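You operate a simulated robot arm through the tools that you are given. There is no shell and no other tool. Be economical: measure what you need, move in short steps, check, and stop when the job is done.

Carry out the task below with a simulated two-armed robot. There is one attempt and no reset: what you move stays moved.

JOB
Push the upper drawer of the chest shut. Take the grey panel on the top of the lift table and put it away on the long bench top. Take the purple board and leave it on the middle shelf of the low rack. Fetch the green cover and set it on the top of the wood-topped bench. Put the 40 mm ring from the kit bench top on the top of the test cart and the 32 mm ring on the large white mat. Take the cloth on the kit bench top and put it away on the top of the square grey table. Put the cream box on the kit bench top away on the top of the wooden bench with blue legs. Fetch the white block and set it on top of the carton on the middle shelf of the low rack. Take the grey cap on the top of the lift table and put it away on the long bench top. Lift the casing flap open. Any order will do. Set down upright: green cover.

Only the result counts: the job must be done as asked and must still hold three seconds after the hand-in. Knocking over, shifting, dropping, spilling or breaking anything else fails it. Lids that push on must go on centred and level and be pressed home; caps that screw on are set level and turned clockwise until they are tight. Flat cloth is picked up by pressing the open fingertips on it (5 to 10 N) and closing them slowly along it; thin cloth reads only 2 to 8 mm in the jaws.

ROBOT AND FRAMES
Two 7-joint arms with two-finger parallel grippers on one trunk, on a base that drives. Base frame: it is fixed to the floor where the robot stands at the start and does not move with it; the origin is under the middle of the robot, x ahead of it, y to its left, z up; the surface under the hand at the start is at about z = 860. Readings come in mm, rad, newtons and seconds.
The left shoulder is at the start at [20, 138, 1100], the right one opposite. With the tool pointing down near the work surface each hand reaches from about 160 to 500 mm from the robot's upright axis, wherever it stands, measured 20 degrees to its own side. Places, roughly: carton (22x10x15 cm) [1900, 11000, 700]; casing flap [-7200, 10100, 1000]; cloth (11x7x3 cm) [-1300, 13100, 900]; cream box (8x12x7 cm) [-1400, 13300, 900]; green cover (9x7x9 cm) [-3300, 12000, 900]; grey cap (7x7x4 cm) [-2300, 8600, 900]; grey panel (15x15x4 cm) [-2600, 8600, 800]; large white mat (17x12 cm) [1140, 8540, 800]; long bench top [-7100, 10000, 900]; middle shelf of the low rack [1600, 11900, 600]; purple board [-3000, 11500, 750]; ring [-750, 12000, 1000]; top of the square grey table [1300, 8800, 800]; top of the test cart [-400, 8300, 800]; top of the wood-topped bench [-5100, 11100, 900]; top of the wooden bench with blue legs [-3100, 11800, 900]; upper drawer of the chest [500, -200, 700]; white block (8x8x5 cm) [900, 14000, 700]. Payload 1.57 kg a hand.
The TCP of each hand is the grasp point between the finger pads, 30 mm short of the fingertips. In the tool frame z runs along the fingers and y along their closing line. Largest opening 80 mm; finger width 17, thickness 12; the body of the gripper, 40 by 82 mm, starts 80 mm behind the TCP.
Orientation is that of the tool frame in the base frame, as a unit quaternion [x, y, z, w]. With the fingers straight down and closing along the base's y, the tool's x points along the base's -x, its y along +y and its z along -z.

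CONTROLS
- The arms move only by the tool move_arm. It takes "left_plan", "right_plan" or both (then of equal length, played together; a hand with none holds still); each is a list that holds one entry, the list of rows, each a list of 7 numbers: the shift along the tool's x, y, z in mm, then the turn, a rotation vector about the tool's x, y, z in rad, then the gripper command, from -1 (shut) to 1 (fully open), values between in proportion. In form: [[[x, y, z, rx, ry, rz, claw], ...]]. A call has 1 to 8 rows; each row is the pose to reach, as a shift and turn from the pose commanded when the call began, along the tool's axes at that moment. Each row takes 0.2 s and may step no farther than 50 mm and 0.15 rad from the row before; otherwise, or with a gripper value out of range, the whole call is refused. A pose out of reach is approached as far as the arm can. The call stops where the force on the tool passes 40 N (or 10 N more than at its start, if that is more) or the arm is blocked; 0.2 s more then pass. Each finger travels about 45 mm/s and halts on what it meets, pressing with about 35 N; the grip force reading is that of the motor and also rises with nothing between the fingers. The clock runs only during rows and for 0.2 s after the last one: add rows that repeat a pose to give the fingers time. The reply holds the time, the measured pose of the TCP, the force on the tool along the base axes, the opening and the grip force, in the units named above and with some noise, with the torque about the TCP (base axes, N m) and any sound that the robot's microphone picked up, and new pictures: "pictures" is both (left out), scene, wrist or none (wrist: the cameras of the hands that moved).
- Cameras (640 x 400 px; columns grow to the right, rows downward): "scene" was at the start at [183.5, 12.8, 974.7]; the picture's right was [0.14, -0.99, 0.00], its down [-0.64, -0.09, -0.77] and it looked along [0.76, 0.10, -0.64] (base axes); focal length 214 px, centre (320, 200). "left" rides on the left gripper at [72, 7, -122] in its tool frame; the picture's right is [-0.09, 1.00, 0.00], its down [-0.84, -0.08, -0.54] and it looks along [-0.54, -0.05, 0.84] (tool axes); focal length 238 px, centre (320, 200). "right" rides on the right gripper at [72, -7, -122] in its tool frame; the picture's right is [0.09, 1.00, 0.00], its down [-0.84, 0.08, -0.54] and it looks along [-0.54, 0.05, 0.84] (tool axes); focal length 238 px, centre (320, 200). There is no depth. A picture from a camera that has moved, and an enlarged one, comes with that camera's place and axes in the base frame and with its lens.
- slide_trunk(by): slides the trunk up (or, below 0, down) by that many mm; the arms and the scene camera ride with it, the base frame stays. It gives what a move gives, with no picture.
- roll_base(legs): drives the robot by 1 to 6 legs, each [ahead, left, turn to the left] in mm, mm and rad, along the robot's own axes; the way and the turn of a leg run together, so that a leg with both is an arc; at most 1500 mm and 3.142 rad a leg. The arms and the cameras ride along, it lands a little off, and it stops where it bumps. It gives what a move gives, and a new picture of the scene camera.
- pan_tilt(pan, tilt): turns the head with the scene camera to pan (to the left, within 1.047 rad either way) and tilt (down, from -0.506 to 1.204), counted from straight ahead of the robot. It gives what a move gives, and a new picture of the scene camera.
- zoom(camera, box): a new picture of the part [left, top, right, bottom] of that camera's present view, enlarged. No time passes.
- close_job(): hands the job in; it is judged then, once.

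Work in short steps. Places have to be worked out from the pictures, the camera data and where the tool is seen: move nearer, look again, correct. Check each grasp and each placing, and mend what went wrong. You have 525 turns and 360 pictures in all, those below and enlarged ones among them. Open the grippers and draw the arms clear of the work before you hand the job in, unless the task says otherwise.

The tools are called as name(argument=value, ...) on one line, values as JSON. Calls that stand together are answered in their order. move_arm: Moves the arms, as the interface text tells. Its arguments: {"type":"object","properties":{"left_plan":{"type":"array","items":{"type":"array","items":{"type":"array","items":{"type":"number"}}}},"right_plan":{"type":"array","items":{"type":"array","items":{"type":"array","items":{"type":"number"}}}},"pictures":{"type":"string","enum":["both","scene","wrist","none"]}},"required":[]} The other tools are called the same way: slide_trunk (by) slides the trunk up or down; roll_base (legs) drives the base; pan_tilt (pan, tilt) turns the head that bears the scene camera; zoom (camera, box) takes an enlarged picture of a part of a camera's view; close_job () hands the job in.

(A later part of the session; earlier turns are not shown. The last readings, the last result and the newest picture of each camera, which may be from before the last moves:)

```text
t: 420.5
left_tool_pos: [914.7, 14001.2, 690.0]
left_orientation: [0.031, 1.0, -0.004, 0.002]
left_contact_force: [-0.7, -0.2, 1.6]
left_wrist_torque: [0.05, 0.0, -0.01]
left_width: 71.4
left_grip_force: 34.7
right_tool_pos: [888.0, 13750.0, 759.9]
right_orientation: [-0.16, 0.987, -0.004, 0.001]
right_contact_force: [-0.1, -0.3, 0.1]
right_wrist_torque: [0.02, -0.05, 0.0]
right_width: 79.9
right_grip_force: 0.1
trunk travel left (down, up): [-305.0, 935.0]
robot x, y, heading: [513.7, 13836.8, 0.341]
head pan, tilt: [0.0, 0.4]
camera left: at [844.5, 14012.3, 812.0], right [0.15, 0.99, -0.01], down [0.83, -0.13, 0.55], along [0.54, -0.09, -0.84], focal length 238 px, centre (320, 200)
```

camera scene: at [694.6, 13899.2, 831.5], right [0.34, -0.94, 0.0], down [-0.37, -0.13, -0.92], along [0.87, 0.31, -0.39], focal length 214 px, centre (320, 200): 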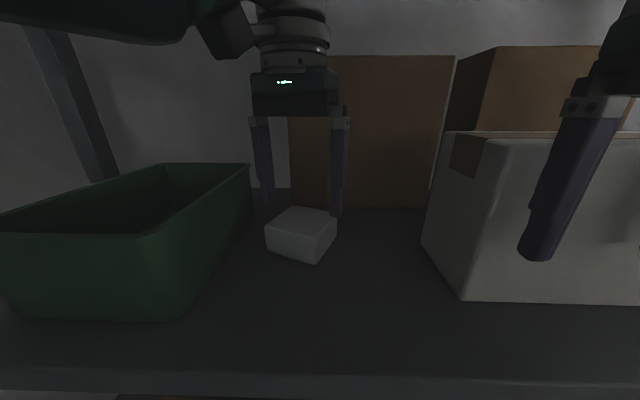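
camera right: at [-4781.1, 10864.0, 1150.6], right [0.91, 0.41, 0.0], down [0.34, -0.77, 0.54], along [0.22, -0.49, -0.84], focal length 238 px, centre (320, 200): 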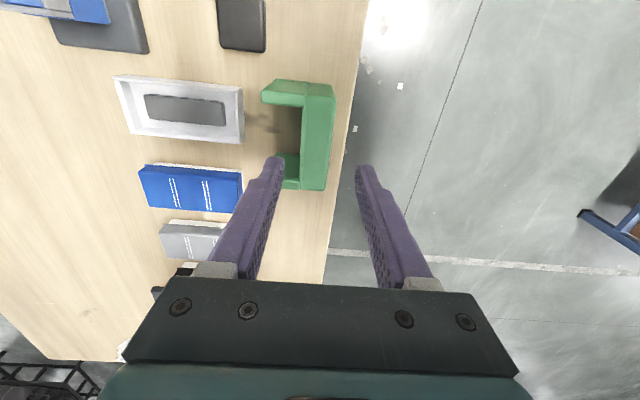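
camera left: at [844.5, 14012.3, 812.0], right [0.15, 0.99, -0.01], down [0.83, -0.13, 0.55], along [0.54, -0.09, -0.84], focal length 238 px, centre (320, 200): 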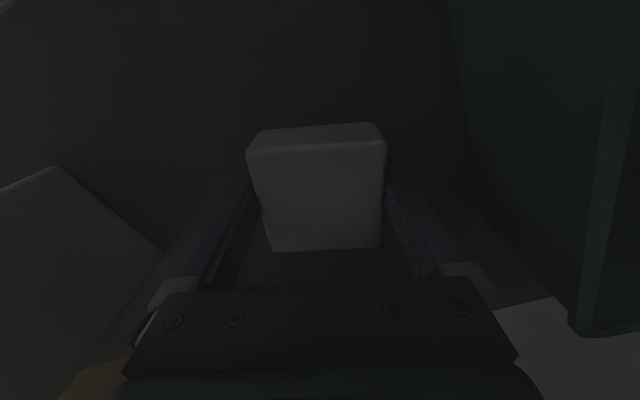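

Gripped at 71 mm. I lift and back out.

move_arm(left_plan=[[[0, 0, -8, 0, 0, 0, -1], [0, 0, -20, 0, 0, 0, -1], [0, 0, -35, 0, 0, 0, -1], [0, 0, -35, 0, 0, 0, -1]]], pictures="scene")

roll_base(legs=[[-600, 0, 0]])

```text
t: 421.5
left_tool_pos: [914.8, 14000.7, 724.8]
left_orientation: [0.031, 1.0, -0.003, 0.003]
left_contact_force: [-0.7, 0.2, -0.9]
left_wrist_torque: [-0.01, -0.01, -0.04]
left_width: 71.4
left_grip_force: 35.0
right_tool_pos: [887.2, 13749.8, 759.6]
right_orientation: [-0.159, 0.987, -0.003, 0.0]
right_contact_force: [0.3, -0.9, -0.6]
right_wrist_torque: [-0.02, 0.02, 0.01]
right_width: 80.1
right_grip_force: 0.0
trunk travel left (down, up): [-305.0, 935.0]
robot x, y, heading: [514.1, 13833.0, 0.346]
head pan, tilt: [0.0, 0.4]
camera scene: at [694.4, 13899.1, 831.4], right [0.34, -0.94, 0.0], down [-0.37, -0.13, -0.92], along [0.87, 0.31, -0.39], focal length 214 px, centre (320, 200)
```

scene: 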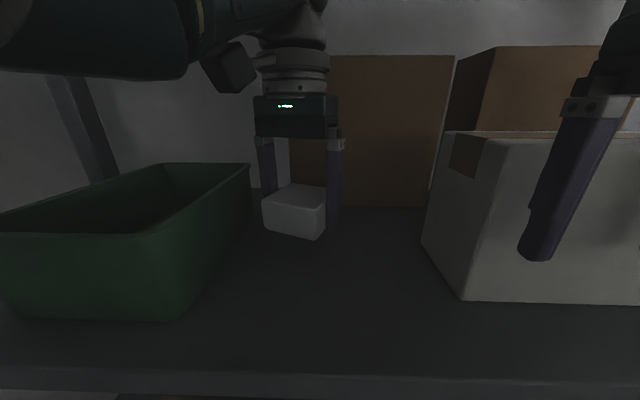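

```text
t: 425.0
left_tool_pos: [335.5, 13793.6, 724.8]
left_orientation: [0.035, 0.999, -0.004, 0.003]
left_contact_force: [-0.3, 0.4, -1.6]
left_wrist_torque: [0.02, -0.02, 0.02]
left_width: 71.2
left_grip_force: 34.9
right_tool_pos: [306.2, 13542.0, 760.1]
right_orientation: [-0.155, 0.988, -0.003, 0.0]
right_contact_force: [-0.4, -0.3, -0.3]
right_wrist_torque: [0.01, -0.01, -0.02]
right_width: 79.8
right_grip_force: 0.0
trunk travel left (down, up): [-305.0, 935.0]
robot x, y, heading: [-64.5, 13625.4, 0.334]
head pan, tilt: [0.0, 0.4]
camera scene: at [115.6, 13693.8, 831.4], right [0.33, -0.94, 0.0], down [-0.37, -0.13, -0.92], along [0.87, 0.3, -0.39], focal length 214 px, centre (320, 200)
```

scene: 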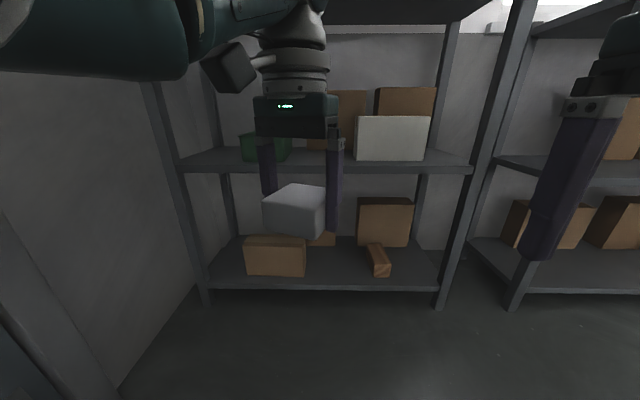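

Now I strafe right along the racks to face the carton on the low rack.

roll_base(legs=[[0, -1500, 0], [0, -1400, 0]])

```text
t: 439.2
left_tool_pos: [1370.7, 11054.8, 724.8]
left_orientation: [0.016, 1.0, -0.003, 0.002]
left_contact_force: [-0.3, -0.2, -0.5]
left_wrist_torque: [0.01, 0.0, 0.0]
left_width: 71.3
left_grip_force: 35.4
right_tool_pos: [1350.3, 10800.8, 759.2]
right_orientation: [-0.175, 0.985, -0.004, 0.001]
right_contact_force: [0.4, -0.2, -0.4]
right_wrist_torque: [0.02, 0.0, 0.0]
right_width: 79.9
right_grip_force: 0.0
trunk travel left (down, up): [-305.0, 935.0]
robot x, y, heading: [973.0, 10873.6, 0.372]
head pan, tilt: [0.0, 0.4]
camera scene: at [1153.1, 10945.2, 831.4], right [0.37, -0.93, 0.0], down [-0.36, -0.14, -0.92], along [0.86, 0.34, -0.39], focal length 214 px, centre (320, 200)
```

scene: 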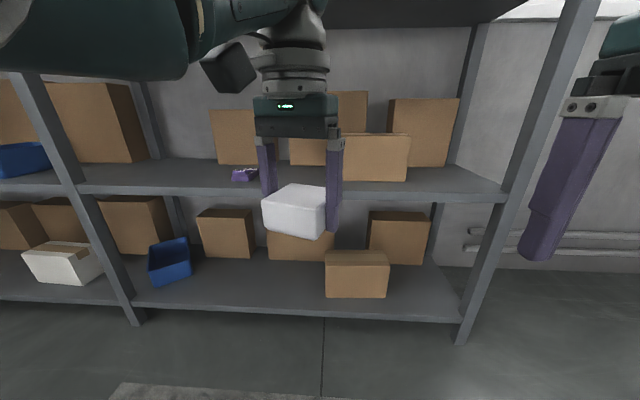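

Placing on the carton with a vertical hand would hit the upper shelf (underside z≈990, carton top ≈755). I'll set the block temporarily on the free front part of this shelf, then regrip it with the hand pitched forward.

roll_base(legs=[[0, 36, -0.042]])

slide_trunk(by=-50)

move_arm(left_plan=[[[0, 0, 0, 0, 0, -0.11, -1], [0, 0, 0, 0, 0, -0.22, -1], [0, 0, 0, 0, 0, -0.33, -1]]], pictures="none")

roll_base(legs=[[330, 0, 0]])

zoom(camera="left", box=[0, 0, 640, 400])

```text
t: 440.1
left_tool_pos: [1364.9, 11071.9, 725.6]
left_orientation: [0.034, 0.999, -0.004, 0.002]
left_contact_force: [0.2, -0.1, -1.2]
left_wrist_torque: [0.01, -0.03, -0.02]
left_width: 71.3
left_grip_force: 35.2
right_tool_pos: [1333.8, 10820.1, 758.9]
right_orientation: [-0.156, 0.988, -0.002, 0.001]
right_contact_force: [-0.2, -0.4, 0.2]
right_wrist_torque: [0.01, 0.0, 0.01]
right_width: 80.4
right_grip_force: 0.1
trunk travel left (down, up): [-305.0, 935.0]
robot x, y, heading: [967.3, 10903.9, 0.331]
head pan, tilt: [0.0, 0.4]
camera scene: at [1143.4, 10971.4, 831.4], right [0.33, -0.94, 0.0], down [-0.37, -0.13, -0.92], along [0.87, 0.3, -0.39], focal length 214 px, centre (320, 200)
```

scene: 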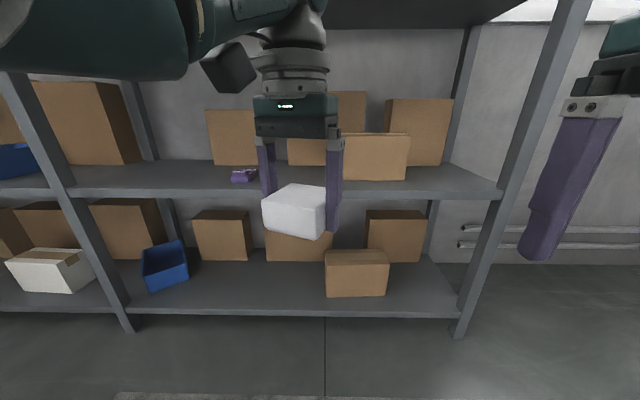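

```text
t: 441.0
left_tool_pos: [1364.8, 11072.7, 674.1]
left_orientation: [0.035, 0.999, -0.003, 0.003]
left_contact_force: [-0.1, 0.3, -0.6]
left_wrist_torque: [0.02, 0.0, -0.01]
left_width: 71.1
left_grip_force: 35.1
right_tool_pos: [1334.6, 10818.9, 708.6]
right_orientation: [-0.155, 0.988, -0.003, 0.001]
right_contact_force: [-0.3, -0.8, 0.3]
right_wrist_torque: [0.0, 0.04, 0.03]
right_width: 79.9
right_grip_force: 0.1
trunk travel left (down, up): [-255.0, 985.0]
robot x, y, heading: [965.0, 10908.2, 0.326]
head pan, tilt: [0.0, 0.4]
```

```text
t: 441.8
left_tool_pos: [1365.0, 11070.4, 675.7]
left_orientation: [-0.131, 0.991, -0.004, 0.001]
left_contact_force: [0.1, 0.1, 0.0]
left_wrist_torque: [0.02, 0.0, 0.0]
left_width: 71.2
left_grip_force: 35.1
right_tool_pos: [1333.8, 10819.9, 709.4]
right_orientation: [-0.155, 0.988, -0.003, 0.0]
right_contact_force: [0.0, 0.6, -0.1]
right_wrist_torque: [0.0, 0.03, -0.01]
right_width: 80.2
right_grip_force: 0.1
trunk travel left (down, up): [-255.0, 985.0]
robot x, y, heading: [962.2, 10910.5, 0.331]
head pan, tilt: [0.0, 0.4]
```

```text
t: 444.0
left_tool_pos: [1675.3, 11186.0, 674.8]
left_orientation: [-0.134, 0.991, -0.004, 0.002]
left_contact_force: [-0.7, -0.6, -1.3]
left_wrist_torque: [0.01, -0.02, 0.0]
left_width: 71.4
left_grip_force: 35.1
right_tool_pos: [1647.8, 10934.3, 709.0]
right_orientation: [-0.161, 0.987, -0.003, 0.001]
right_contact_force: [-0.1, 0.3, -0.3]
right_wrist_torque: [-0.03, 0.03, 0.0]
right_width: 80.0
right_grip_force: 0.0
trunk travel left (down, up): [-255.0, 985.0]
robot x, y, heading: [1276.0, 11018.4, 0.352]
head pan, tilt: [0.0, 0.4]
camera scene: at [1455.0, 11083.5, 781.4], right [0.34, -0.94, 0.0], down [-0.37, -0.13, -0.92], along [0.87, 0.31, -0.39], focal length 214 px, centre (320, 200)
```

scene: 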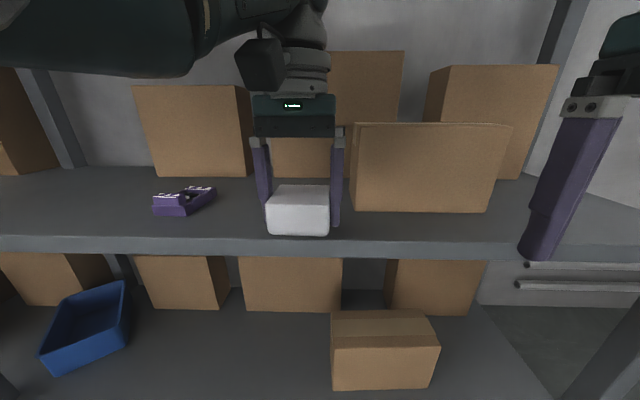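

```text
1.00 times, centred on (320, 200) of left (not enlarged: the box is as wide or as high as the picture)
camera zoom: at [1605.0, 11173.0, 796.8], right [-0.18, 0.98, -0.01], down [0.82, 0.15, 0.54], along [0.54, 0.09, -0.84], focal length 238 px, centre (320, 200)
```

zoom: 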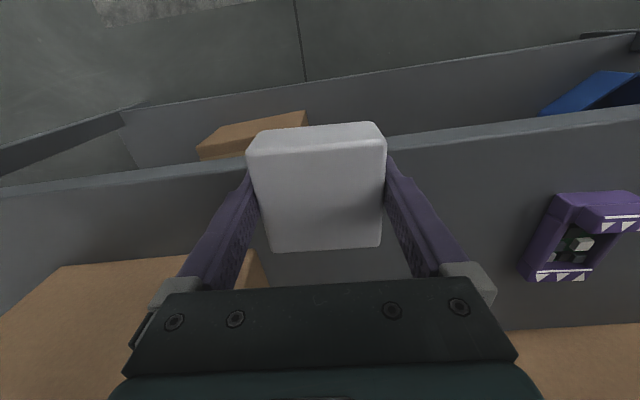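

TCP is right at the shelf edge. I go in 75 mm, 15 mm further left, then set the block down.

roll_base(legs=[[75, 15, -0.02]])

move_arm(left_plan=[[[0, 0, 10, 0, 0, 0, -1], [0, 0, 18, 0, 0, 0, -1], [0, 0, 24, 0, 0, 0, -1], [0, 0, 30, 0, 0, 0, -1], [0, 0, 35, 0, 0, 0, -1]]], pictures="scene")

```text
t: 445.0
left_tool_pos: [1745.0, 11217.3, 675.7]
left_orientation: [-0.124, 0.992, -0.004, 0.001]
left_contact_force: [0.6, -0.6, -1.0]
left_wrist_torque: [0.01, 0.0, 0.01]
left_width: 71.2
left_grip_force: 35.0
right_tool_pos: [1711.4, 10966.4, 708.8]
right_orientation: [-0.151, 0.989, -0.003, 0.001]
right_contact_force: [-0.4, -0.2, 0.3]
right_wrist_torque: [-0.02, -0.04, 0.0]
right_width: 79.8
right_grip_force: 0.1
trunk travel left (down, up): [-255.0, 985.0]
robot x, y, heading: [1345.9, 11055.2, 0.328]
head pan, tilt: [0.0, 0.4]
camera scene: at [1522.3, 11118.8, 781.5], right [0.32, -0.95, 0.0], down [-0.37, -0.12, -0.92], along [0.87, 0.29, -0.39], focal length 214 px, centre (320, 200)
```

scene: 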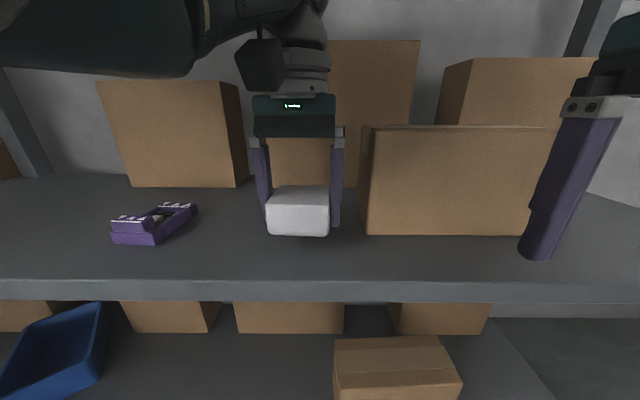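

```text
t: 446.1
left_tool_pos: [1744.9, 11217.1, 650.6]
left_orientation: [-0.123, 0.992, -0.003, 0.004]
left_contact_force: [-4.2, 0.4, 14.0]
left_wrist_torque: [0.22, 0.33, 0.12]
left_width: 71.4
left_grip_force: 35.4
right_tool_pos: [1711.5, 10966.7, 709.1]
right_orientation: [-0.151, 0.989, -0.003, 0.001]
right_contact_force: [1.0, 0.0, 0.9]
right_wrist_torque: [0.01, 0.0, 0.03]
right_width: 79.8
right_grip_force: 0.1
trunk travel left (down, up): [-255.0, 985.0]
robot x, y, heading: [1340.9, 11052.0, 0.322]
head pan, tilt: [0.0, 0.4]
stopped in row 5 (left hand): the force on the tool passed its limit at 50 N (the readings are from after the stop); the commanded pose is now the measured one
camera scene: at [1521.9, 11119.1, 781.5], right [0.32, -0.95, 0.0], down [-0.37, -0.12, -0.92], along [0.87, 0.29, -0.39], focal length 214 px, centre (320, 200)
```

scene: 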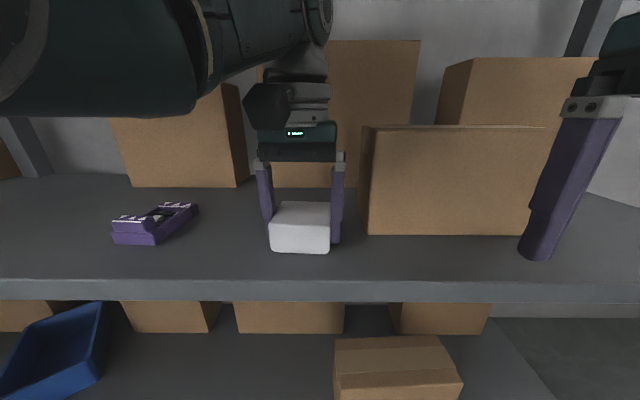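

The block rests on the shelf. I release, lift, back off 220 mm and pitch the left hand forward.

move_arm(left_plan=[[[0, 0, 0, 0, 0, 0, 0.9], [0, 0, 0, 0, 0, 0, 1], [0, 0, -20, 0, 0, 0, 1], [0, 0, -55, 0, 0, 0, 1], [0, 0, -90, 0, 0, 0, 1]]], pictures="none")

roll_base(legs=[[-240, 0, 0]])

move_arm(left_plan=[[[-8, 0, 0, 0, -0.14, 0, 1], [-16, 0, 0, 0, -0.28, 0, 1], [-24, 0, 0, 0, -0.42, 0, 1], [-32, 0, 0, 0, -0.56, 0, 1], [-40, 0, 0, 0, -0.7, 0, 1], [-48, 0, 0, 0, -0.84, 0, 1], [-56, 0, 0, 0, -0.98, 0, 1], [-60, 0, 0, 0, -1.1, 0, 1]]], pictures="both")

```text
t: 447.3
left_tool_pos: [1746.6, 11218.0, 737.1]
left_orientation: [-0.125, 0.992, -0.003, 0.002]
left_contact_force: [0.2, 0.1, -0.8]
left_wrist_torque: [-0.02, -0.01, -0.03]
left_width: 80.1
left_grip_force: 0.1
left hand out of reach, approached as far as the arm can: row 5
right_tool_pos: [1710.9, 10965.8, 708.8]
right_orientation: [-0.15, 0.989, -0.003, 0.0]
right_contact_force: [-0.3, 0.4, 0.1]
right_wrist_torque: [0.01, 0.01, 0.01]
right_width: 80.0
right_grip_force: 0.1
trunk travel left (down, up): [-255.0, 985.0]
robot x, y, heading: [1340.3, 11055.7, 0.325]
head pan, tilt: [0.0, 0.4]
```

```text
t: 449.1
left_tool_pos: [1517.1, 11141.2, 737.6]
left_orientation: [-0.126, 0.992, -0.004, 0.003]
left_contact_force: [-0.9, -0.4, 0.6]
left_wrist_torque: [-0.04, -0.02, -0.02]
left_width: 79.8
left_grip_force: 0.0
right_tool_pos: [1482.4, 10889.7, 708.9]
right_orientation: [-0.153, 0.988, -0.003, 0.0]
right_contact_force: [0.0, 0.4, 0.6]
right_wrist_torque: [-0.02, 0.04, -0.01]
right_width: 80.2
right_grip_force: 0.1
trunk travel left (down, up): [-255.0, 985.0]
robot x, y, heading: [1113.0, 10978.9, 0.329]
head pan, tilt: [0.0, 0.4]
camera scene: at [1292.3, 11041.7, 781.5], right [0.32, -0.95, 0.0], down [-0.37, -0.13, -0.92], along [0.87, 0.3, -0.39], focal length 214 px, centre (320, 200)
```

scene: 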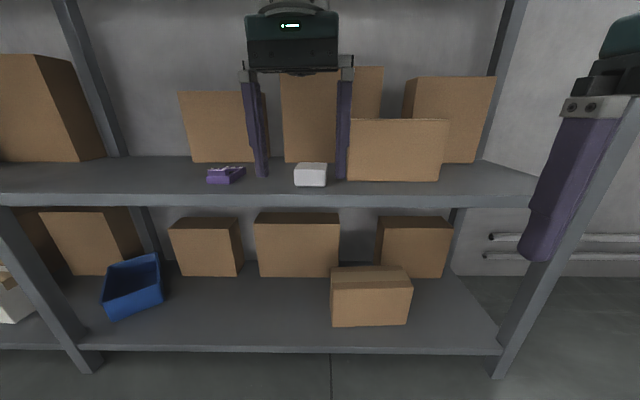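

```text
t: 450.9
left_tool_pos: [1574.3, 11155.6, 739.4]
left_orientation: [-0.108, 0.843, 0.062, 0.523]
left_contact_force: [0.2, 0.2, -0.4]
left_wrist_torque: [-0.02, 0.05, 0.01]
left_width: 80.0
left_grip_force: 0.0
left hand out of reach, approached as far as the arm can: row 1, 2
right_tool_pos: [1481.2, 10890.6, 709.3]
right_orientation: [-0.152, 0.988, -0.002, 0.001]
right_contact_force: [0.7, -0.1, -0.7]
right_wrist_torque: [-0.01, 0.01, 0.0]
right_width: 80.0
right_grip_force: 0.1
trunk travel left (down, up): [-255.0, 985.0]
robot x, y, heading: [1107.5, 10980.3, 0.329]
head pan, tilt: [0.0, 0.4]
camera scene: at [1292.0, 11041.8, 781.4], right [0.32, -0.95, 0.0], down [-0.37, -0.13, -0.92], along [0.87, 0.3, -0.39], focal length 214 px, centre (320, 200)
camera left: at [1437.1, 11125.3, 728.2], right [-0.21, 0.98, 0.07], down [-0.09, -0.09, 0.99], along [0.97, 0.2, 0.11], focal length 238 px, centre (320, 200)
```

scene: 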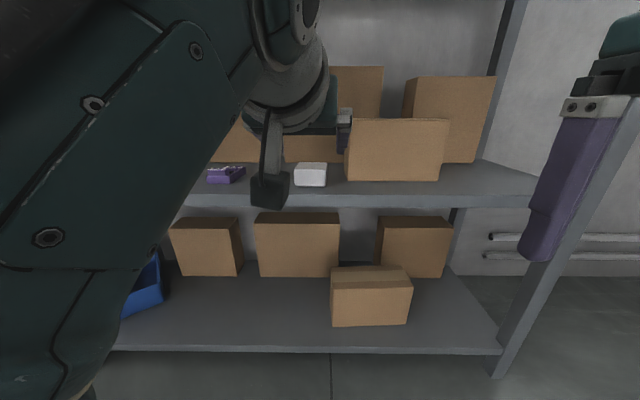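
left: 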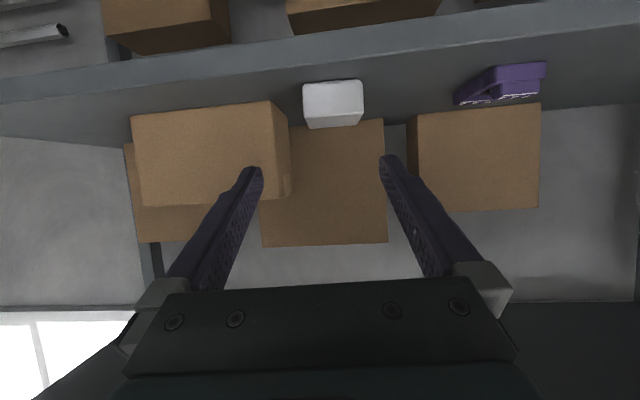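

The pitched view shows the block well. I drive ahead 86 mm and lower to shelf height in front of the block.

roll_base(legs=[[86, 0, 0]])

move_arm(left_plan=[[[29, 1, 14, 0, 0, 0, 1], [58, 2, 28, 0, 0, 0, 1], [86, 2, 42, 0, 0, 0, 1]]], pictures="wrist")

```text
t: 452.0
left_tool_pos: [1656.7, 11185.0, 739.1]
left_orientation: [-0.109, 0.844, 0.062, 0.521]
left_contact_force: [0.4, 0.1, -0.5]
left_wrist_torque: [-0.02, 0.04, 0.0]
left_width: 80.1
left_grip_force: 0.0
right_tool_pos: [1564.3, 10918.0, 708.4]
right_orientation: [-0.154, 0.988, -0.003, 0.001]
right_contact_force: [0.6, -1.0, 0.5]
right_wrist_torque: [-0.01, -0.02, 0.03]
right_width: 80.1
right_grip_force: 0.0
trunk travel left (down, up): [-255.0, 985.0]
robot x, y, heading: [1194.7, 11002.9, 0.327]
head pan, tilt: [0.0, 0.4]
camera scene: at [1373.9, 11069.8, 781.4], right [0.32, -0.95, 0.0], down [-0.37, -0.13, -0.92], along [0.87, 0.3, -0.39], focal length 214 px, centre (320, 200)
```

scene: 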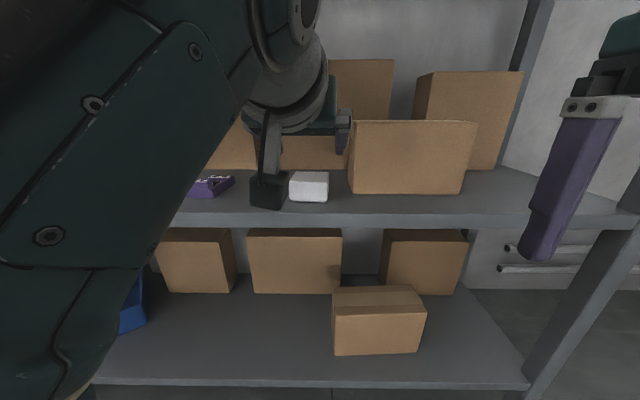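

```text
t: 452.8
left_tool_pos: [1654.3, 11186.1, 641.2]
left_orientation: [-0.11, 0.844, 0.064, 0.521]
left_contact_force: [-0.3, -0.6, -0.4]
left_wrist_torque: [0.02, -0.01, -0.02]
left_width: 80.3
left_grip_force: 0.1
right_tool_pos: [1563.9, 10917.5, 709.8]
right_orientation: [-0.154, 0.988, -0.004, 0.0]
right_contact_force: [0.6, 0.2, -0.2]
right_wrist_torque: [0.0, -0.04, 0.0]
right_width: 80.1
right_grip_force: 0.0
trunk travel left (down, up): [-255.0, 985.0]
robot x, y, heading: [1192.0, 11004.0, 0.332]
head pan, tilt: [0.0, 0.4]
camera left: at [1517.2, 11154.2, 631.7], right [-0.21, 0.97, 0.07], down [-0.09, -0.1, 0.99], along [0.97, 0.2, 0.11], focal length 238 px, centre (320, 200)
```

left: 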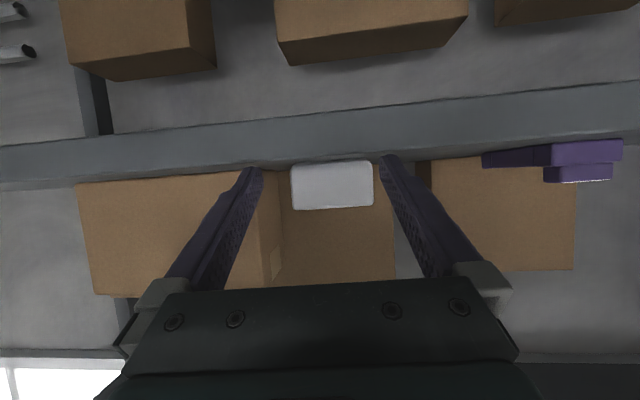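

The closing axis is slightly turned from my heading, so I come in with 55 mm of base travel, then finish with the arm.

roll_base(legs=[[55, 0, 0]])

move_arm(left_plan=[[[-6, 2, 13, 0, 0, 0, 1], [-12, 3, 25, 0, 0, 0, 1]]], pictures="wrist")

```text
t: 453.6
left_tool_pos: [1672.7, 11190.4, 646.1]
left_orientation: [-0.108, 0.842, 0.063, 0.525]
left_contact_force: [-0.3, 0.3, 0.3]
left_wrist_torque: [0.01, 0.02, 0.0]
left_width: 80.1
left_grip_force: 0.1
right_tool_pos: [1581.6, 10923.6, 709.6]
right_orientation: [-0.153, 0.988, -0.003, 0.002]
right_contact_force: [-0.2, 0.1, 0.5]
right_wrist_torque: [0.0, 0.0, 0.02]
right_width: 79.6
right_grip_force: 0.1
trunk travel left (down, up): [-255.0, 985.0]
robot x, y, heading: [1207.9, 11010.7, 0.325]
head pan, tilt: [0.0, 0.4]
stopped in leg 1: the force on the tool passed its limit at 133 N (the readings are from after the stop); the commanded pose is now the measured one
camera scene: at [1391.5, 11075.9, 781.6], right [0.32, -0.95, 0.0], down [-0.37, -0.13, -0.92], along [0.87, 0.3, -0.39], focal length 214 px, centre (320, 200)
```

scene: 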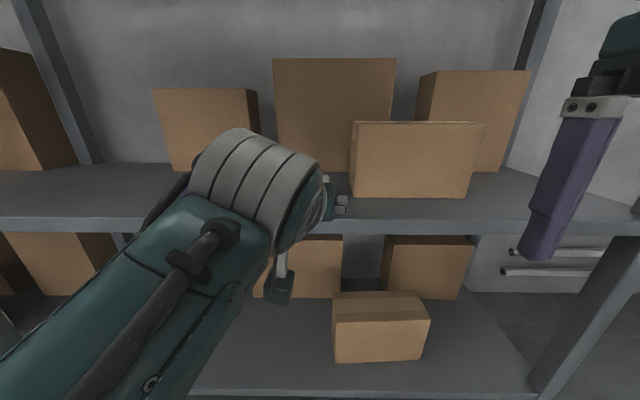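

```text
t: 454.2
left_tool_pos: [1699.5, 11199.6, 643.9]
left_orientation: [-0.109, 0.842, 0.064, 0.525]
left_contact_force: [0.9, -0.5, -0.3]
left_wrist_torque: [-0.03, -0.03, -0.03]
left_width: 79.9
left_grip_force: 0.0
right_tool_pos: [1581.2, 10925.0, 709.5]
right_orientation: [-0.154, 0.988, -0.004, 0.001]
right_contact_force: [0.5, -0.2, -0.5]
right_wrist_torque: [-0.02, 0.02, 0.03]
right_width: 80.0
right_grip_force: 0.0
trunk travel left (down, up): [-255.0, 985.0]
robot x, y, heading: [1206.8, 11015.6, 0.327]
head pan, tilt: [0.0, 0.4]
camera left: at [1562.1, 11169.3, 633.0], right [-0.21, 0.98, 0.07], down [-0.1, -0.1, 0.99], along [0.97, 0.2, 0.11], focal length 238 px, centre (320, 200)
```

left: 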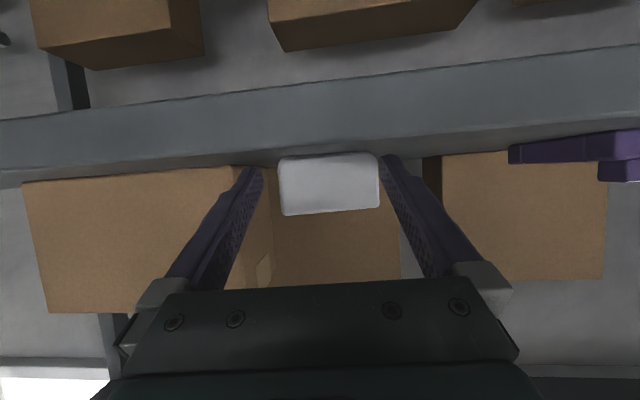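

The fingertips bumped the shelf's front lip, but now they are above it with no force, and the block is undisturbed. I advance 48 mm around the block.

move_arm(left_plan=[[[-7, 3, 14, 0, 0, 0, 1], [-14, 5, 29, 0, 0, 0, 1], [-21, 5, 43, 0, 0, 0, 1]]], pictures="wrist")

```text
t: 455.0
left_tool_pos: [1744.2, 11215.6, 644.0]
left_orientation: [-0.109, 0.842, 0.063, 0.525]
left_contact_force: [0.3, 1.4, 0.2]
left_wrist_torque: [-0.02, 0.03, 0.01]
left_width: 80.0
left_grip_force: 0.0
right_tool_pos: [1580.5, 10923.2, 708.3]
right_orientation: [-0.153, 0.988, -0.004, 0.001]
right_contact_force: [0.1, -0.6, 0.6]
right_wrist_torque: [0.03, -0.02, -0.04]
right_width: 80.0
right_grip_force: 0.1
trunk travel left (down, up): [-255.0, 985.0]
robot x, y, heading: [1208.2, 11012.1, 0.334]
head pan, tilt: [0.0, 0.4]
camera left: at [1606.7, 11185.9, 633.3], right [-0.21, 0.98, 0.08], down [-0.1, -0.1, 0.99], along [0.97, 0.2, 0.11], focal length 238 px, centre (320, 200)
```

left: 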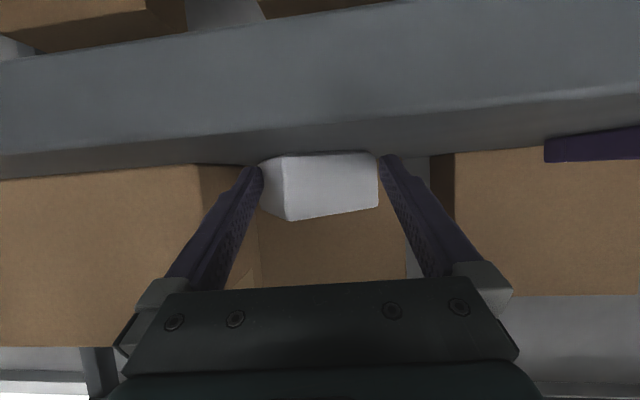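

zoom(camera="left", box=[230, 130, 410, 240])

```text
3.56 times, centred on (320, 185) of left
camera zoom: at [1606.7, 11185.9, 633.3], right [-0.21, 0.98, 0.08], down [-0.1, -0.1, 0.99], along [0.97, 0.2, 0.11], focal length 848 px, centre (320, 253)
```

zoom: 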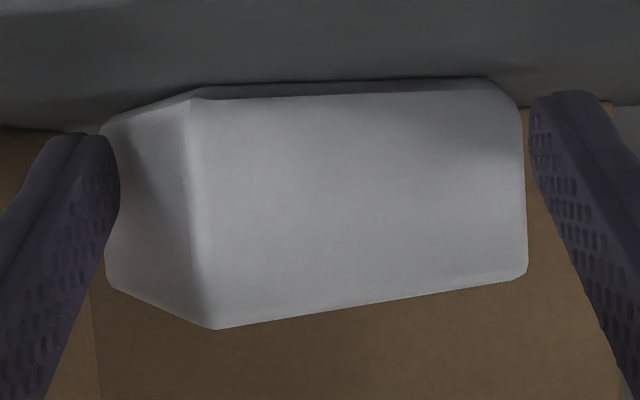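

The block got nudged into a rotated stance between the fingers. Closing should square it up, so I close slowly.

move_arm(left_plan=[[[0, 0, 0, 0, 0, 0, 0.9], [0, 0, 0, 0, 0, 0, 0.85], [0, 0, 0, 0, 0, 0, 0.8], [0, 0, 0, 0, 0, 0, 0.75]]], pictures="wrist")

```text
t: 456.0
left_tool_pos: [1743.1, 11214.4, 645.4]
left_orientation: [-0.109, 0.843, 0.063, 0.524]
left_contact_force: [0.2, -0.9, 0.3]
left_wrist_torque: [0.0, -0.01, -0.04]
left_width: 70.6
left_grip_force: 0.2
right_tool_pos: [1580.2, 10923.5, 710.4]
right_orientation: [-0.154, 0.988, -0.004, 0.0]
right_contact_force: [-0.6, -0.7, -0.3]
right_wrist_torque: [-0.02, 0.02, 0.01]
right_width: 80.0
right_grip_force: 0.0
trunk travel left (down, up): [-255.0, 985.0]
robot x, y, heading: [1209.5, 11012.7, 0.33]
head pan, tilt: [0.0, 0.4]
camera left: at [1606.0, 11185.6, 633.1], right [-0.21, 0.98, 0.08], down [-0.09, -0.1, 0.99], along [0.97, 0.2, 0.11], focal length 238 px, centre (320, 200)
```

left: 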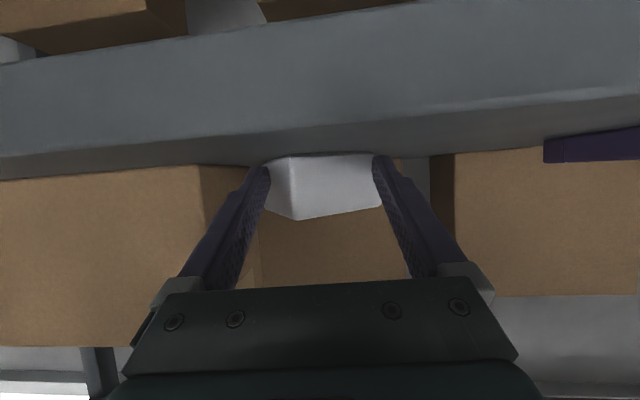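

The tips are still behind the block's main body. I open, rise and back off to re-measure the block.

move_arm(left_plan=[[[0, 0, 0, 0, 0, 0, 1], [10, 0, -20, 0, 0, 0, 1], [10, 0, -50, 0, 0, 0, 1], [-20, 0, -70, 0, 0, 0, 1], [-50, 0, -85, 0, 0, 0, 1], [-75, 0, -95, 0, 0, 0, 1]]], pictures="both")

```text
t: 457.4
left_tool_pos: [1689.4, 11220.9, 745.4]
left_orientation: [-0.108, 0.844, 0.087, 0.518]
left_contact_force: [0.2, 0.1, -0.3]
left_wrist_torque: [0.01, 0.01, 0.02]
left_width: 80.0
left_grip_force: 0.1
right_tool_pos: [1581.5, 10924.0, 709.6]
right_orientation: [-0.154, 0.988, -0.004, 0.0]
right_contact_force: [0.4, -0.6, 0.7]
right_wrist_torque: [-0.04, -0.01, 0.02]
right_width: 80.3
right_grip_force: 0.0
trunk travel left (down, up): [-255.0, 985.0]
robot x, y, heading: [1208.2, 11011.6, 0.329]
head pan, tilt: [0.0, 0.4]
camera scene: at [1391.4, 11075.0, 784.2], right [0.32, -0.95, 0.0], down [-0.34, -0.12, -0.93], along [0.88, 0.3, -0.36], focal length 214 px, centre (320, 200)
camera left: at [1552.7, 11187.8, 735.5], right [-0.23, 0.97, 0.12], down [-0.07, -0.14, 0.99], along [0.97, 0.22, 0.1], focal length 238 px, centre (320, 200)
```

scene: 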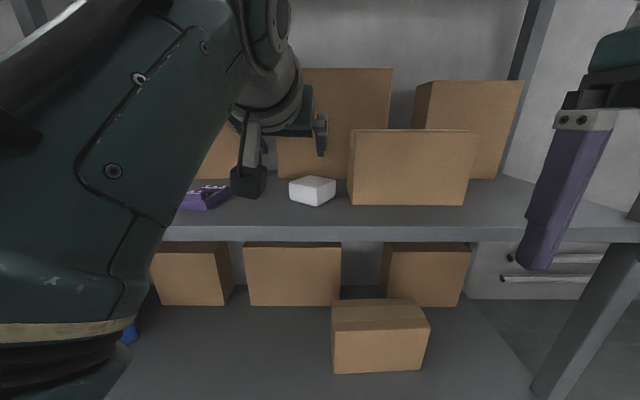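
left: 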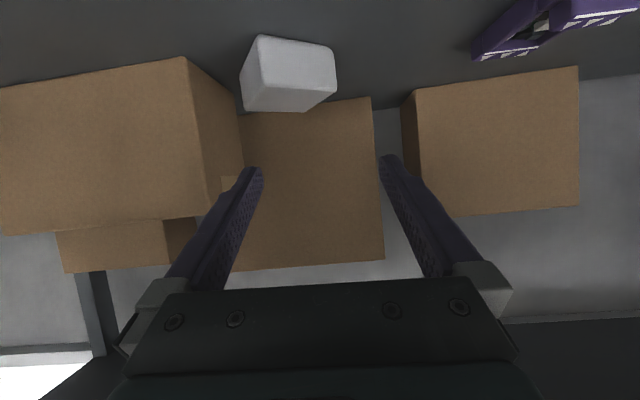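

zoom(camera="scene", box=[270, 160, 370, 225])

```text
6.15 times, centred on (320, 192) of scene
camera zoom: at [1391.4, 11075.0, 784.2], right [0.32, -0.95, 0.0], down [-0.34, -0.12, -0.93], along [0.88, 0.3, -0.36], focal length 1320 px, centre (320, 246)
```

zoom: 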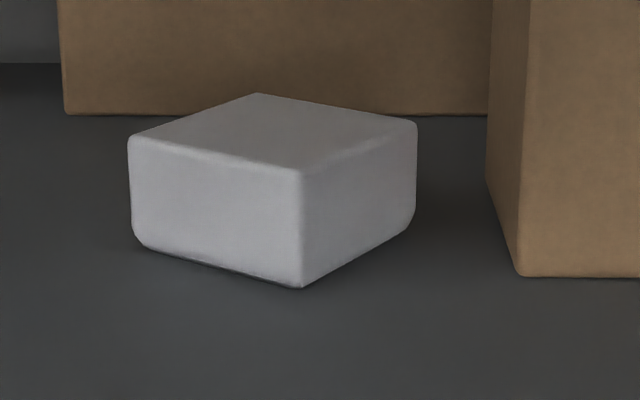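

The block centre is now ≈(1800, 11230), its axis ~79° in base. I'll come down on it from above instead. I set the hand to pitch 1.0 with matching yaw, clear of the head.

move_arm(left_plan=[[[-9, 1, 7, 0.104, 0.024, 0.049, 1], [-18, 1, 13, 0.208, 0.048, 0.098, 1], [-27, 2, 20, 0.311, 0.072, 0.148, 1], [-36, 3, 27, 0.415, 0.096, 0.197, 1]]], pictures="both")

```text
t: 458.4
left_tool_pos: [1730.5, 11218.5, 773.8]
left_orientation: [0.081, 0.868, -0.066, 0.486]
left_contact_force: [-1.2, -0.2, -0.3]
left_wrist_torque: [0.01, 0.0, 0.0]
left_width: 80.1
left_grip_force: 0.0
right_tool_pos: [1581.0, 10923.9, 708.7]
right_orientation: [-0.154, 0.988, -0.002, 0.0]
right_contact_force: [-0.3, 0.2, 0.5]
right_wrist_torque: [0.01, 0.0, 0.01]
right_width: 79.8
right_grip_force: 0.0
trunk travel left (down, up): [-255.0, 985.0]
robot x, y, heading: [1206.7, 11012.5, 0.326]
head pan, tilt: [0.0, 0.4]
camera scene: at [1390.9, 11076.1, 781.6], right [0.32, -0.95, 0.0], down [-0.37, -0.13, -0.92], along [0.87, 0.3, -0.39], focal length 214 px, centre (320, 200)
camera left: at [1593.7, 11251.8, 775.3], right [0.25, 0.97, 0.04], down [-0.04, -0.04, 1.0], along [0.97, -0.25, 0.03], focal length 238 px, centre (320, 200)
```

scene: 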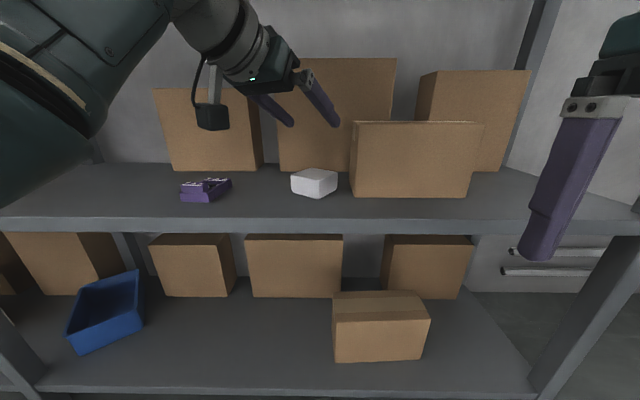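
left: 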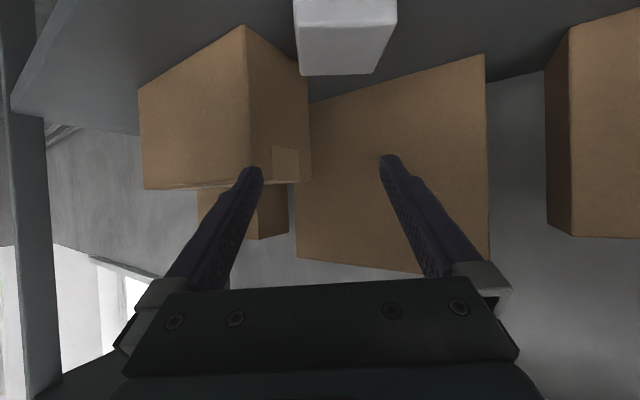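

Block centre ≈(1800, 11225), aligned with the hand now. I drive 55 mm ahead and go partway down for a check.

roll_base(legs=[[55, 0, 0]])

move_arm(left_plan=[[[-5, -3, 8, 0, 0, 0, 1], [-8, -6, 16, 0, 0, 0, 1], [25, -5, 36, 0, 0, 0, 1], [50, -3, 50, 0, 0, 0, 1]]], pictures="wrist")

```text
t: 459.3
left_tool_pos: [1781.6, 11233.6, 773.4]
left_orientation: [0.081, 0.868, -0.066, 0.485]
left_contact_force: [0.6, 0.3, 0.0]
left_wrist_torque: [-0.01, 0.0, 0.02]
left_width: 79.9
left_grip_force: 0.0
right_tool_pos: [1631.6, 10940.5, 709.1]
right_orientation: [-0.153, 0.988, -0.003, 0.0]
right_contact_force: [0.7, -0.1, -0.5]
right_wrist_torque: [-0.02, 0.01, 0.02]
right_width: 80.1
right_grip_force: 0.0
trunk travel left (down, up): [-255.0, 985.0]
robot x, y, heading: [1257.2, 11030.2, 0.326]
head pan, tilt: [0.0, 0.4]
camera scene: at [1441.8, 11092.8, 781.5], right [0.32, -0.95, 0.0], down [-0.37, -0.13, -0.92], along [0.87, 0.3, -0.39], focal length 214 px, centre (320, 200)
```

scene: 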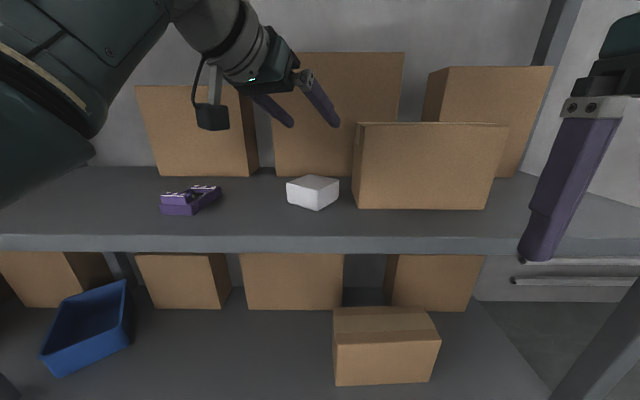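

```text
t: 460.3
left_tool_pos: [1796.9, 11226.6, 704.3]
left_orientation: [0.082, 0.867, -0.066, 0.486]
left_contact_force: [0.2, 0.2, 0.3]
left_wrist_torque: [-0.02, 0.01, 0.01]
left_width: 80.1
left_grip_force: 0.0
right_tool_pos: [1631.8, 10941.5, 708.3]
right_orientation: [-0.154, 0.988, -0.003, 0.001]
right_contact_force: [-0.5, -0.5, -0.1]
right_wrist_torque: [-0.02, 0.02, -0.02]
right_width: 79.8
right_grip_force: 0.0
trunk travel left (down, up): [-255.0, 985.0]
robot x, y, heading: [1260.4, 11027.2, 0.327]
head pan, tilt: [0.0, 0.4]
camera left: at [1660.0, 11260.4, 705.8], right [0.25, 0.97, 0.04], down [-0.04, -0.04, 1.0], along [0.97, -0.25, 0.03], focal length 238 px, centre (320, 200)
```

left: 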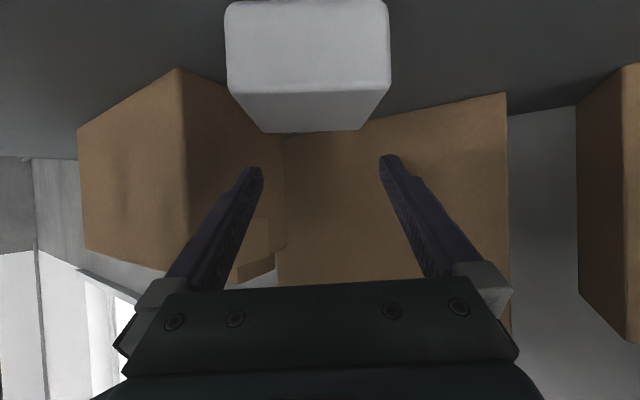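

The hand is over the block within 5 mm. I shift and lower around it.

move_arm(left_plan=[[[0, -4, 0, 0, 0, 0, 1], [12, -4, 7, 0, 0, 0, 1], [24, -3, 15, 0, 0, 0, 1], [36, -3, 22, 0, 0, 0, 1], [48, -2.5, 29, 0, 0, 0, 1]]], pictures="wrist")

```text
t: 461.5
left_tool_pos: [1795.3, 11221.1, 648.1]
left_orientation: [0.081, 0.868, -0.065, 0.485]
left_contact_force: [-0.5, 0.7, 0.5]
left_wrist_torque: [0.0, 0.03, -0.03]
left_width: 80.0
left_grip_force: 0.0
right_tool_pos: [1631.2, 10940.6, 709.6]
right_orientation: [-0.153, 0.988, -0.004, 0.0]
right_contact_force: [-1.3, 0.2, 0.0]
right_wrist_torque: [-0.01, 0.0, -0.01]
right_width: 79.8
right_grip_force: 0.0
trunk travel left (down, up): [-255.0, 985.0]
robot x, y, heading: [1260.1, 11030.3, 0.329]
head pan, tilt: [0.0, 0.4]
camera left: at [1659.1, 11255.6, 649.0], right [0.25, 0.97, 0.04], down [-0.04, -0.04, 1.0], along [0.97, -0.25, 0.03], focal length 238 px, centre (320, 200)
```

left: 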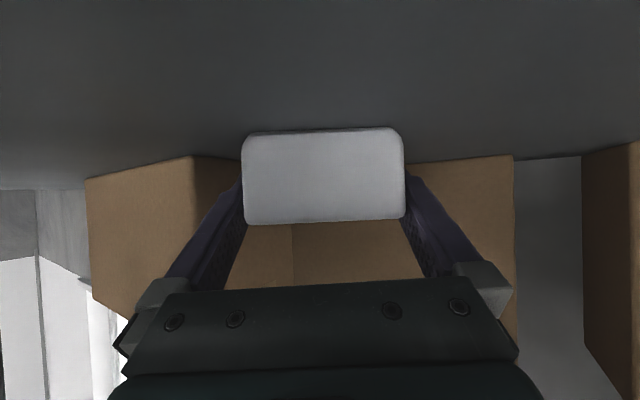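

Block sits cleanly between the fingers. I close.

move_arm(left_plan=[[[0, 0, 0, 0, 0, 0, -1], [0, 0, 0, 0, 0, 0, -1], [0, 0, 0, 0, 0, 0, -1]]], pictures="none")

move_arm(left_plan=[[[-9, 0, -5, 0, 0, 0, -1], [-26, 0, -16, 0, 0, 0, -1], [-43, 0, -26, 0, 0, 0, -1]]], pictures="wrist")

```text
t: 462.3
left_tool_pos: [1796.0, 11222.5, 648.9]
left_orientation: [0.082, 0.868, -0.067, 0.486]
left_contact_force: [0.5, 1.2, 0.7]
left_wrist_torque: [0.0, -0.02, -0.01]
left_width: 72.0
left_grip_force: 34.9
right_tool_pos: [1631.4, 10939.8, 708.8]
right_orientation: [-0.153, 0.988, -0.005, 0.001]
right_contact_force: [0.4, -0.5, -0.5]
right_wrist_torque: [0.03, -0.02, -0.03]
right_width: 80.0
right_grip_force: 0.0
trunk travel left (down, up): [-255.0, 985.0]
robot x, y, heading: [1262.8, 11027.9, 0.329]
head pan, tilt: [0.0, 0.4]
```

```text
t: 463.1
left_tool_pos: [1796.0, 11222.9, 699.7]
left_orientation: [0.083, 0.867, -0.067, 0.486]
left_contact_force: [-0.3, 0.5, 0.3]
left_wrist_torque: [-0.01, 0.01, 0.03]
left_width: 71.7
left_grip_force: 35.0
right_tool_pos: [1632.2, 10940.5, 709.6]
right_orientation: [-0.153, 0.988, -0.004, 0.0]
right_contact_force: [-0.4, 1.2, 0.0]
right_wrist_torque: [-0.03, -0.02, 0.01]
right_width: 80.1
right_grip_force: 0.0
trunk travel left (down, up): [-255.0, 985.0]
robot x, y, heading: [1258.8, 11031.5, 0.33]
head pan, tilt: [0.0, 0.4]
camera left: at [1660.0, 11257.6, 700.7], right [0.25, 0.97, 0.04], down [-0.04, -0.04, 1.0], along [0.97, -0.25, 0.03], focal length 238 px, centre (320, 200)
```

left: 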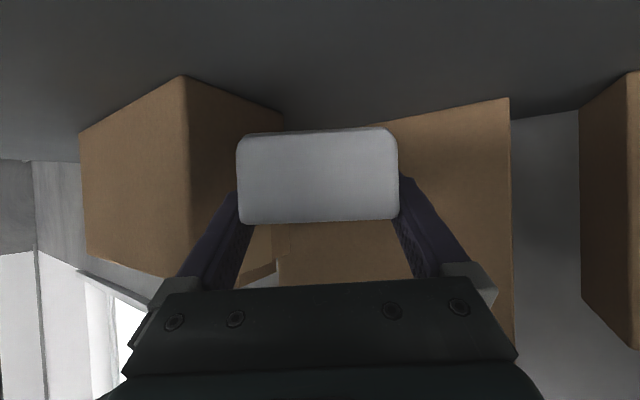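

The block is held level. I back out, raise the trunk so its bottom clears the carton top, and turn the hand toward the carton's alignment.

roll_base(legs=[[-190, 0, 0]])

slide_trunk(by=120)

move_arm(left_plan=[[[0, 0, 0, -0.09, 0, -0.055, -1], [0, 0, 0, -0.18, 0, -0.11, -1], [0, 0, 0, -0.27, 0, -0.165, -1], [0, 0, 0, -0.32, 0, -0.195, -1]]], right_plan=[[[20, 0, 0, 0, 0, 0, 1], [40, 0, 0, 0, 0, 0, 1], [60, 0, 0, 0, 0, 0, 1], [80, 0, 0, 0, 0, 0, 1]]], pictures="both")

```text
t: 464.7
left_tool_pos: [1618.9, 11161.5, 699.1]
left_orientation: [0.084, 0.867, -0.067, 0.486]
left_contact_force: [0.0, 0.4, -0.7]
left_wrist_torque: [0.01, -0.02, -0.02]
left_width: 71.9
left_grip_force: 34.7
right_tool_pos: [1454.7, 10879.5, 709.3]
right_orientation: [-0.153, 0.988, -0.003, 0.0]
right_contact_force: [0.0, -0.2, -0.1]
right_wrist_torque: [0.0, 0.0, 0.02]
right_width: 79.7
right_grip_force: 0.1
trunk travel left (down, up): [-255.0, 985.0]
robot x, y, heading: [1082.0, 10971.0, 0.33]
head pan, tilt: [0.0, 0.4]
camera scene: at [1264.4, 11032.0, 781.5], right [0.32, -0.95, 0.0], down [-0.37, -0.12, -0.92], along [0.87, 0.29, -0.39], focal length 214 px, centre (320, 200)
```

scene: 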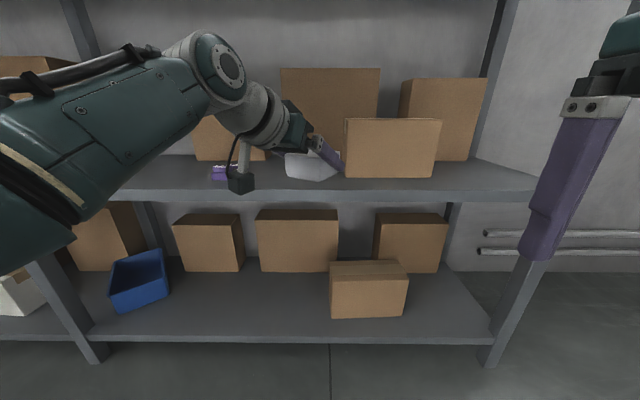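

```text
t: 466.2
left_tool_pos: [1619.4, 11161.6, 818.0]
left_orientation: [0.084, 0.867, -0.068, 0.486]
left_contact_force: [0.1, -0.2, -0.3]
left_wrist_torque: [-0.01, 0.0, 0.0]
left_width: 71.9
left_grip_force: 35.1
right_tool_pos: [1453.5, 10878.3, 828.6]
right_orientation: [-0.151, 0.989, -0.004, 0.0]
right_contact_force: [0.2, -0.5, 0.9]
right_wrist_torque: [0.0, 0.02, 0.0]
right_width: 80.1
right_grip_force: 0.1
trunk travel left (down, up): [-375.0, 865.0]
robot x, y, heading: [1085.3, 10966.9, 0.328]
head pan, tilt: [0.0, 0.4]
```

```text
t: 467.2
left_tool_pos: [1619.4, 11162.1, 818.2]
left_orientation: [-0.081, 0.871, 0.025, 0.484]
left_contact_force: [0.1, 0.0, -0.3]
left_wrist_torque: [0.03, 0.01, -0.05]
left_width: 71.7
left_grip_force: 35.6
right_tool_pos: [1377.7, 10856.4, 827.7]
right_orientation: [-0.152, 0.988, -0.004, 0.001]
right_contact_force: [-0.4, 0.7, -0.3]
right_wrist_torque: [0.0, -0.03, -0.01]
right_width: 79.9
right_grip_force: 0.0
trunk travel left (down, up): [-375.0, 865.0]
robot x, y, heading: [1083.5, 10969.2, 0.324]
head pan, tilt: [0.0, 0.4]
camera scene: at [1264.1, 11031.8, 901.4], right [0.32, -0.95, 0.0], down [-0.37, -0.12, -0.92], along [0.87, 0.29, -0.39], focal length 214 px, centre (320, 200)
camera right: at [1310.4, 10829.7, 950.5], right [-0.39, 0.92, -0.01], down [0.77, 0.33, 0.54], along [0.5, 0.2, -0.84], focal length 238 px, centre (320, 200)
camera left: at [1479.3, 11143.0, 822.2], right [-0.12, 0.99, 0.04], down [-0.01, -0.05, 1.0], along [0.99, 0.12, 0.01], focal length 238 px, centre (320, 200)
```

scene: 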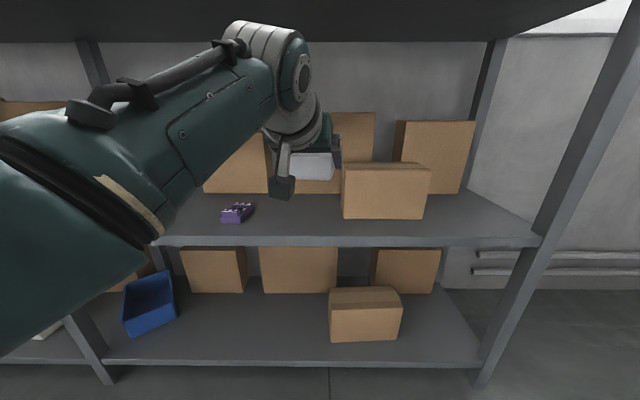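
right: 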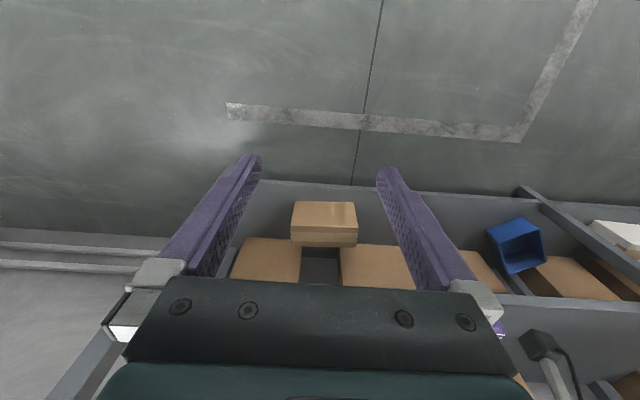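
left: 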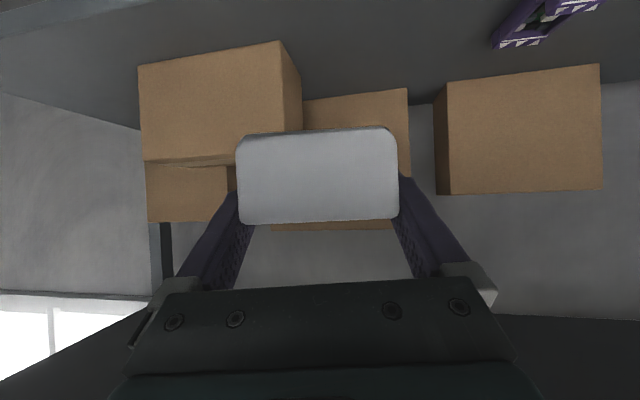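

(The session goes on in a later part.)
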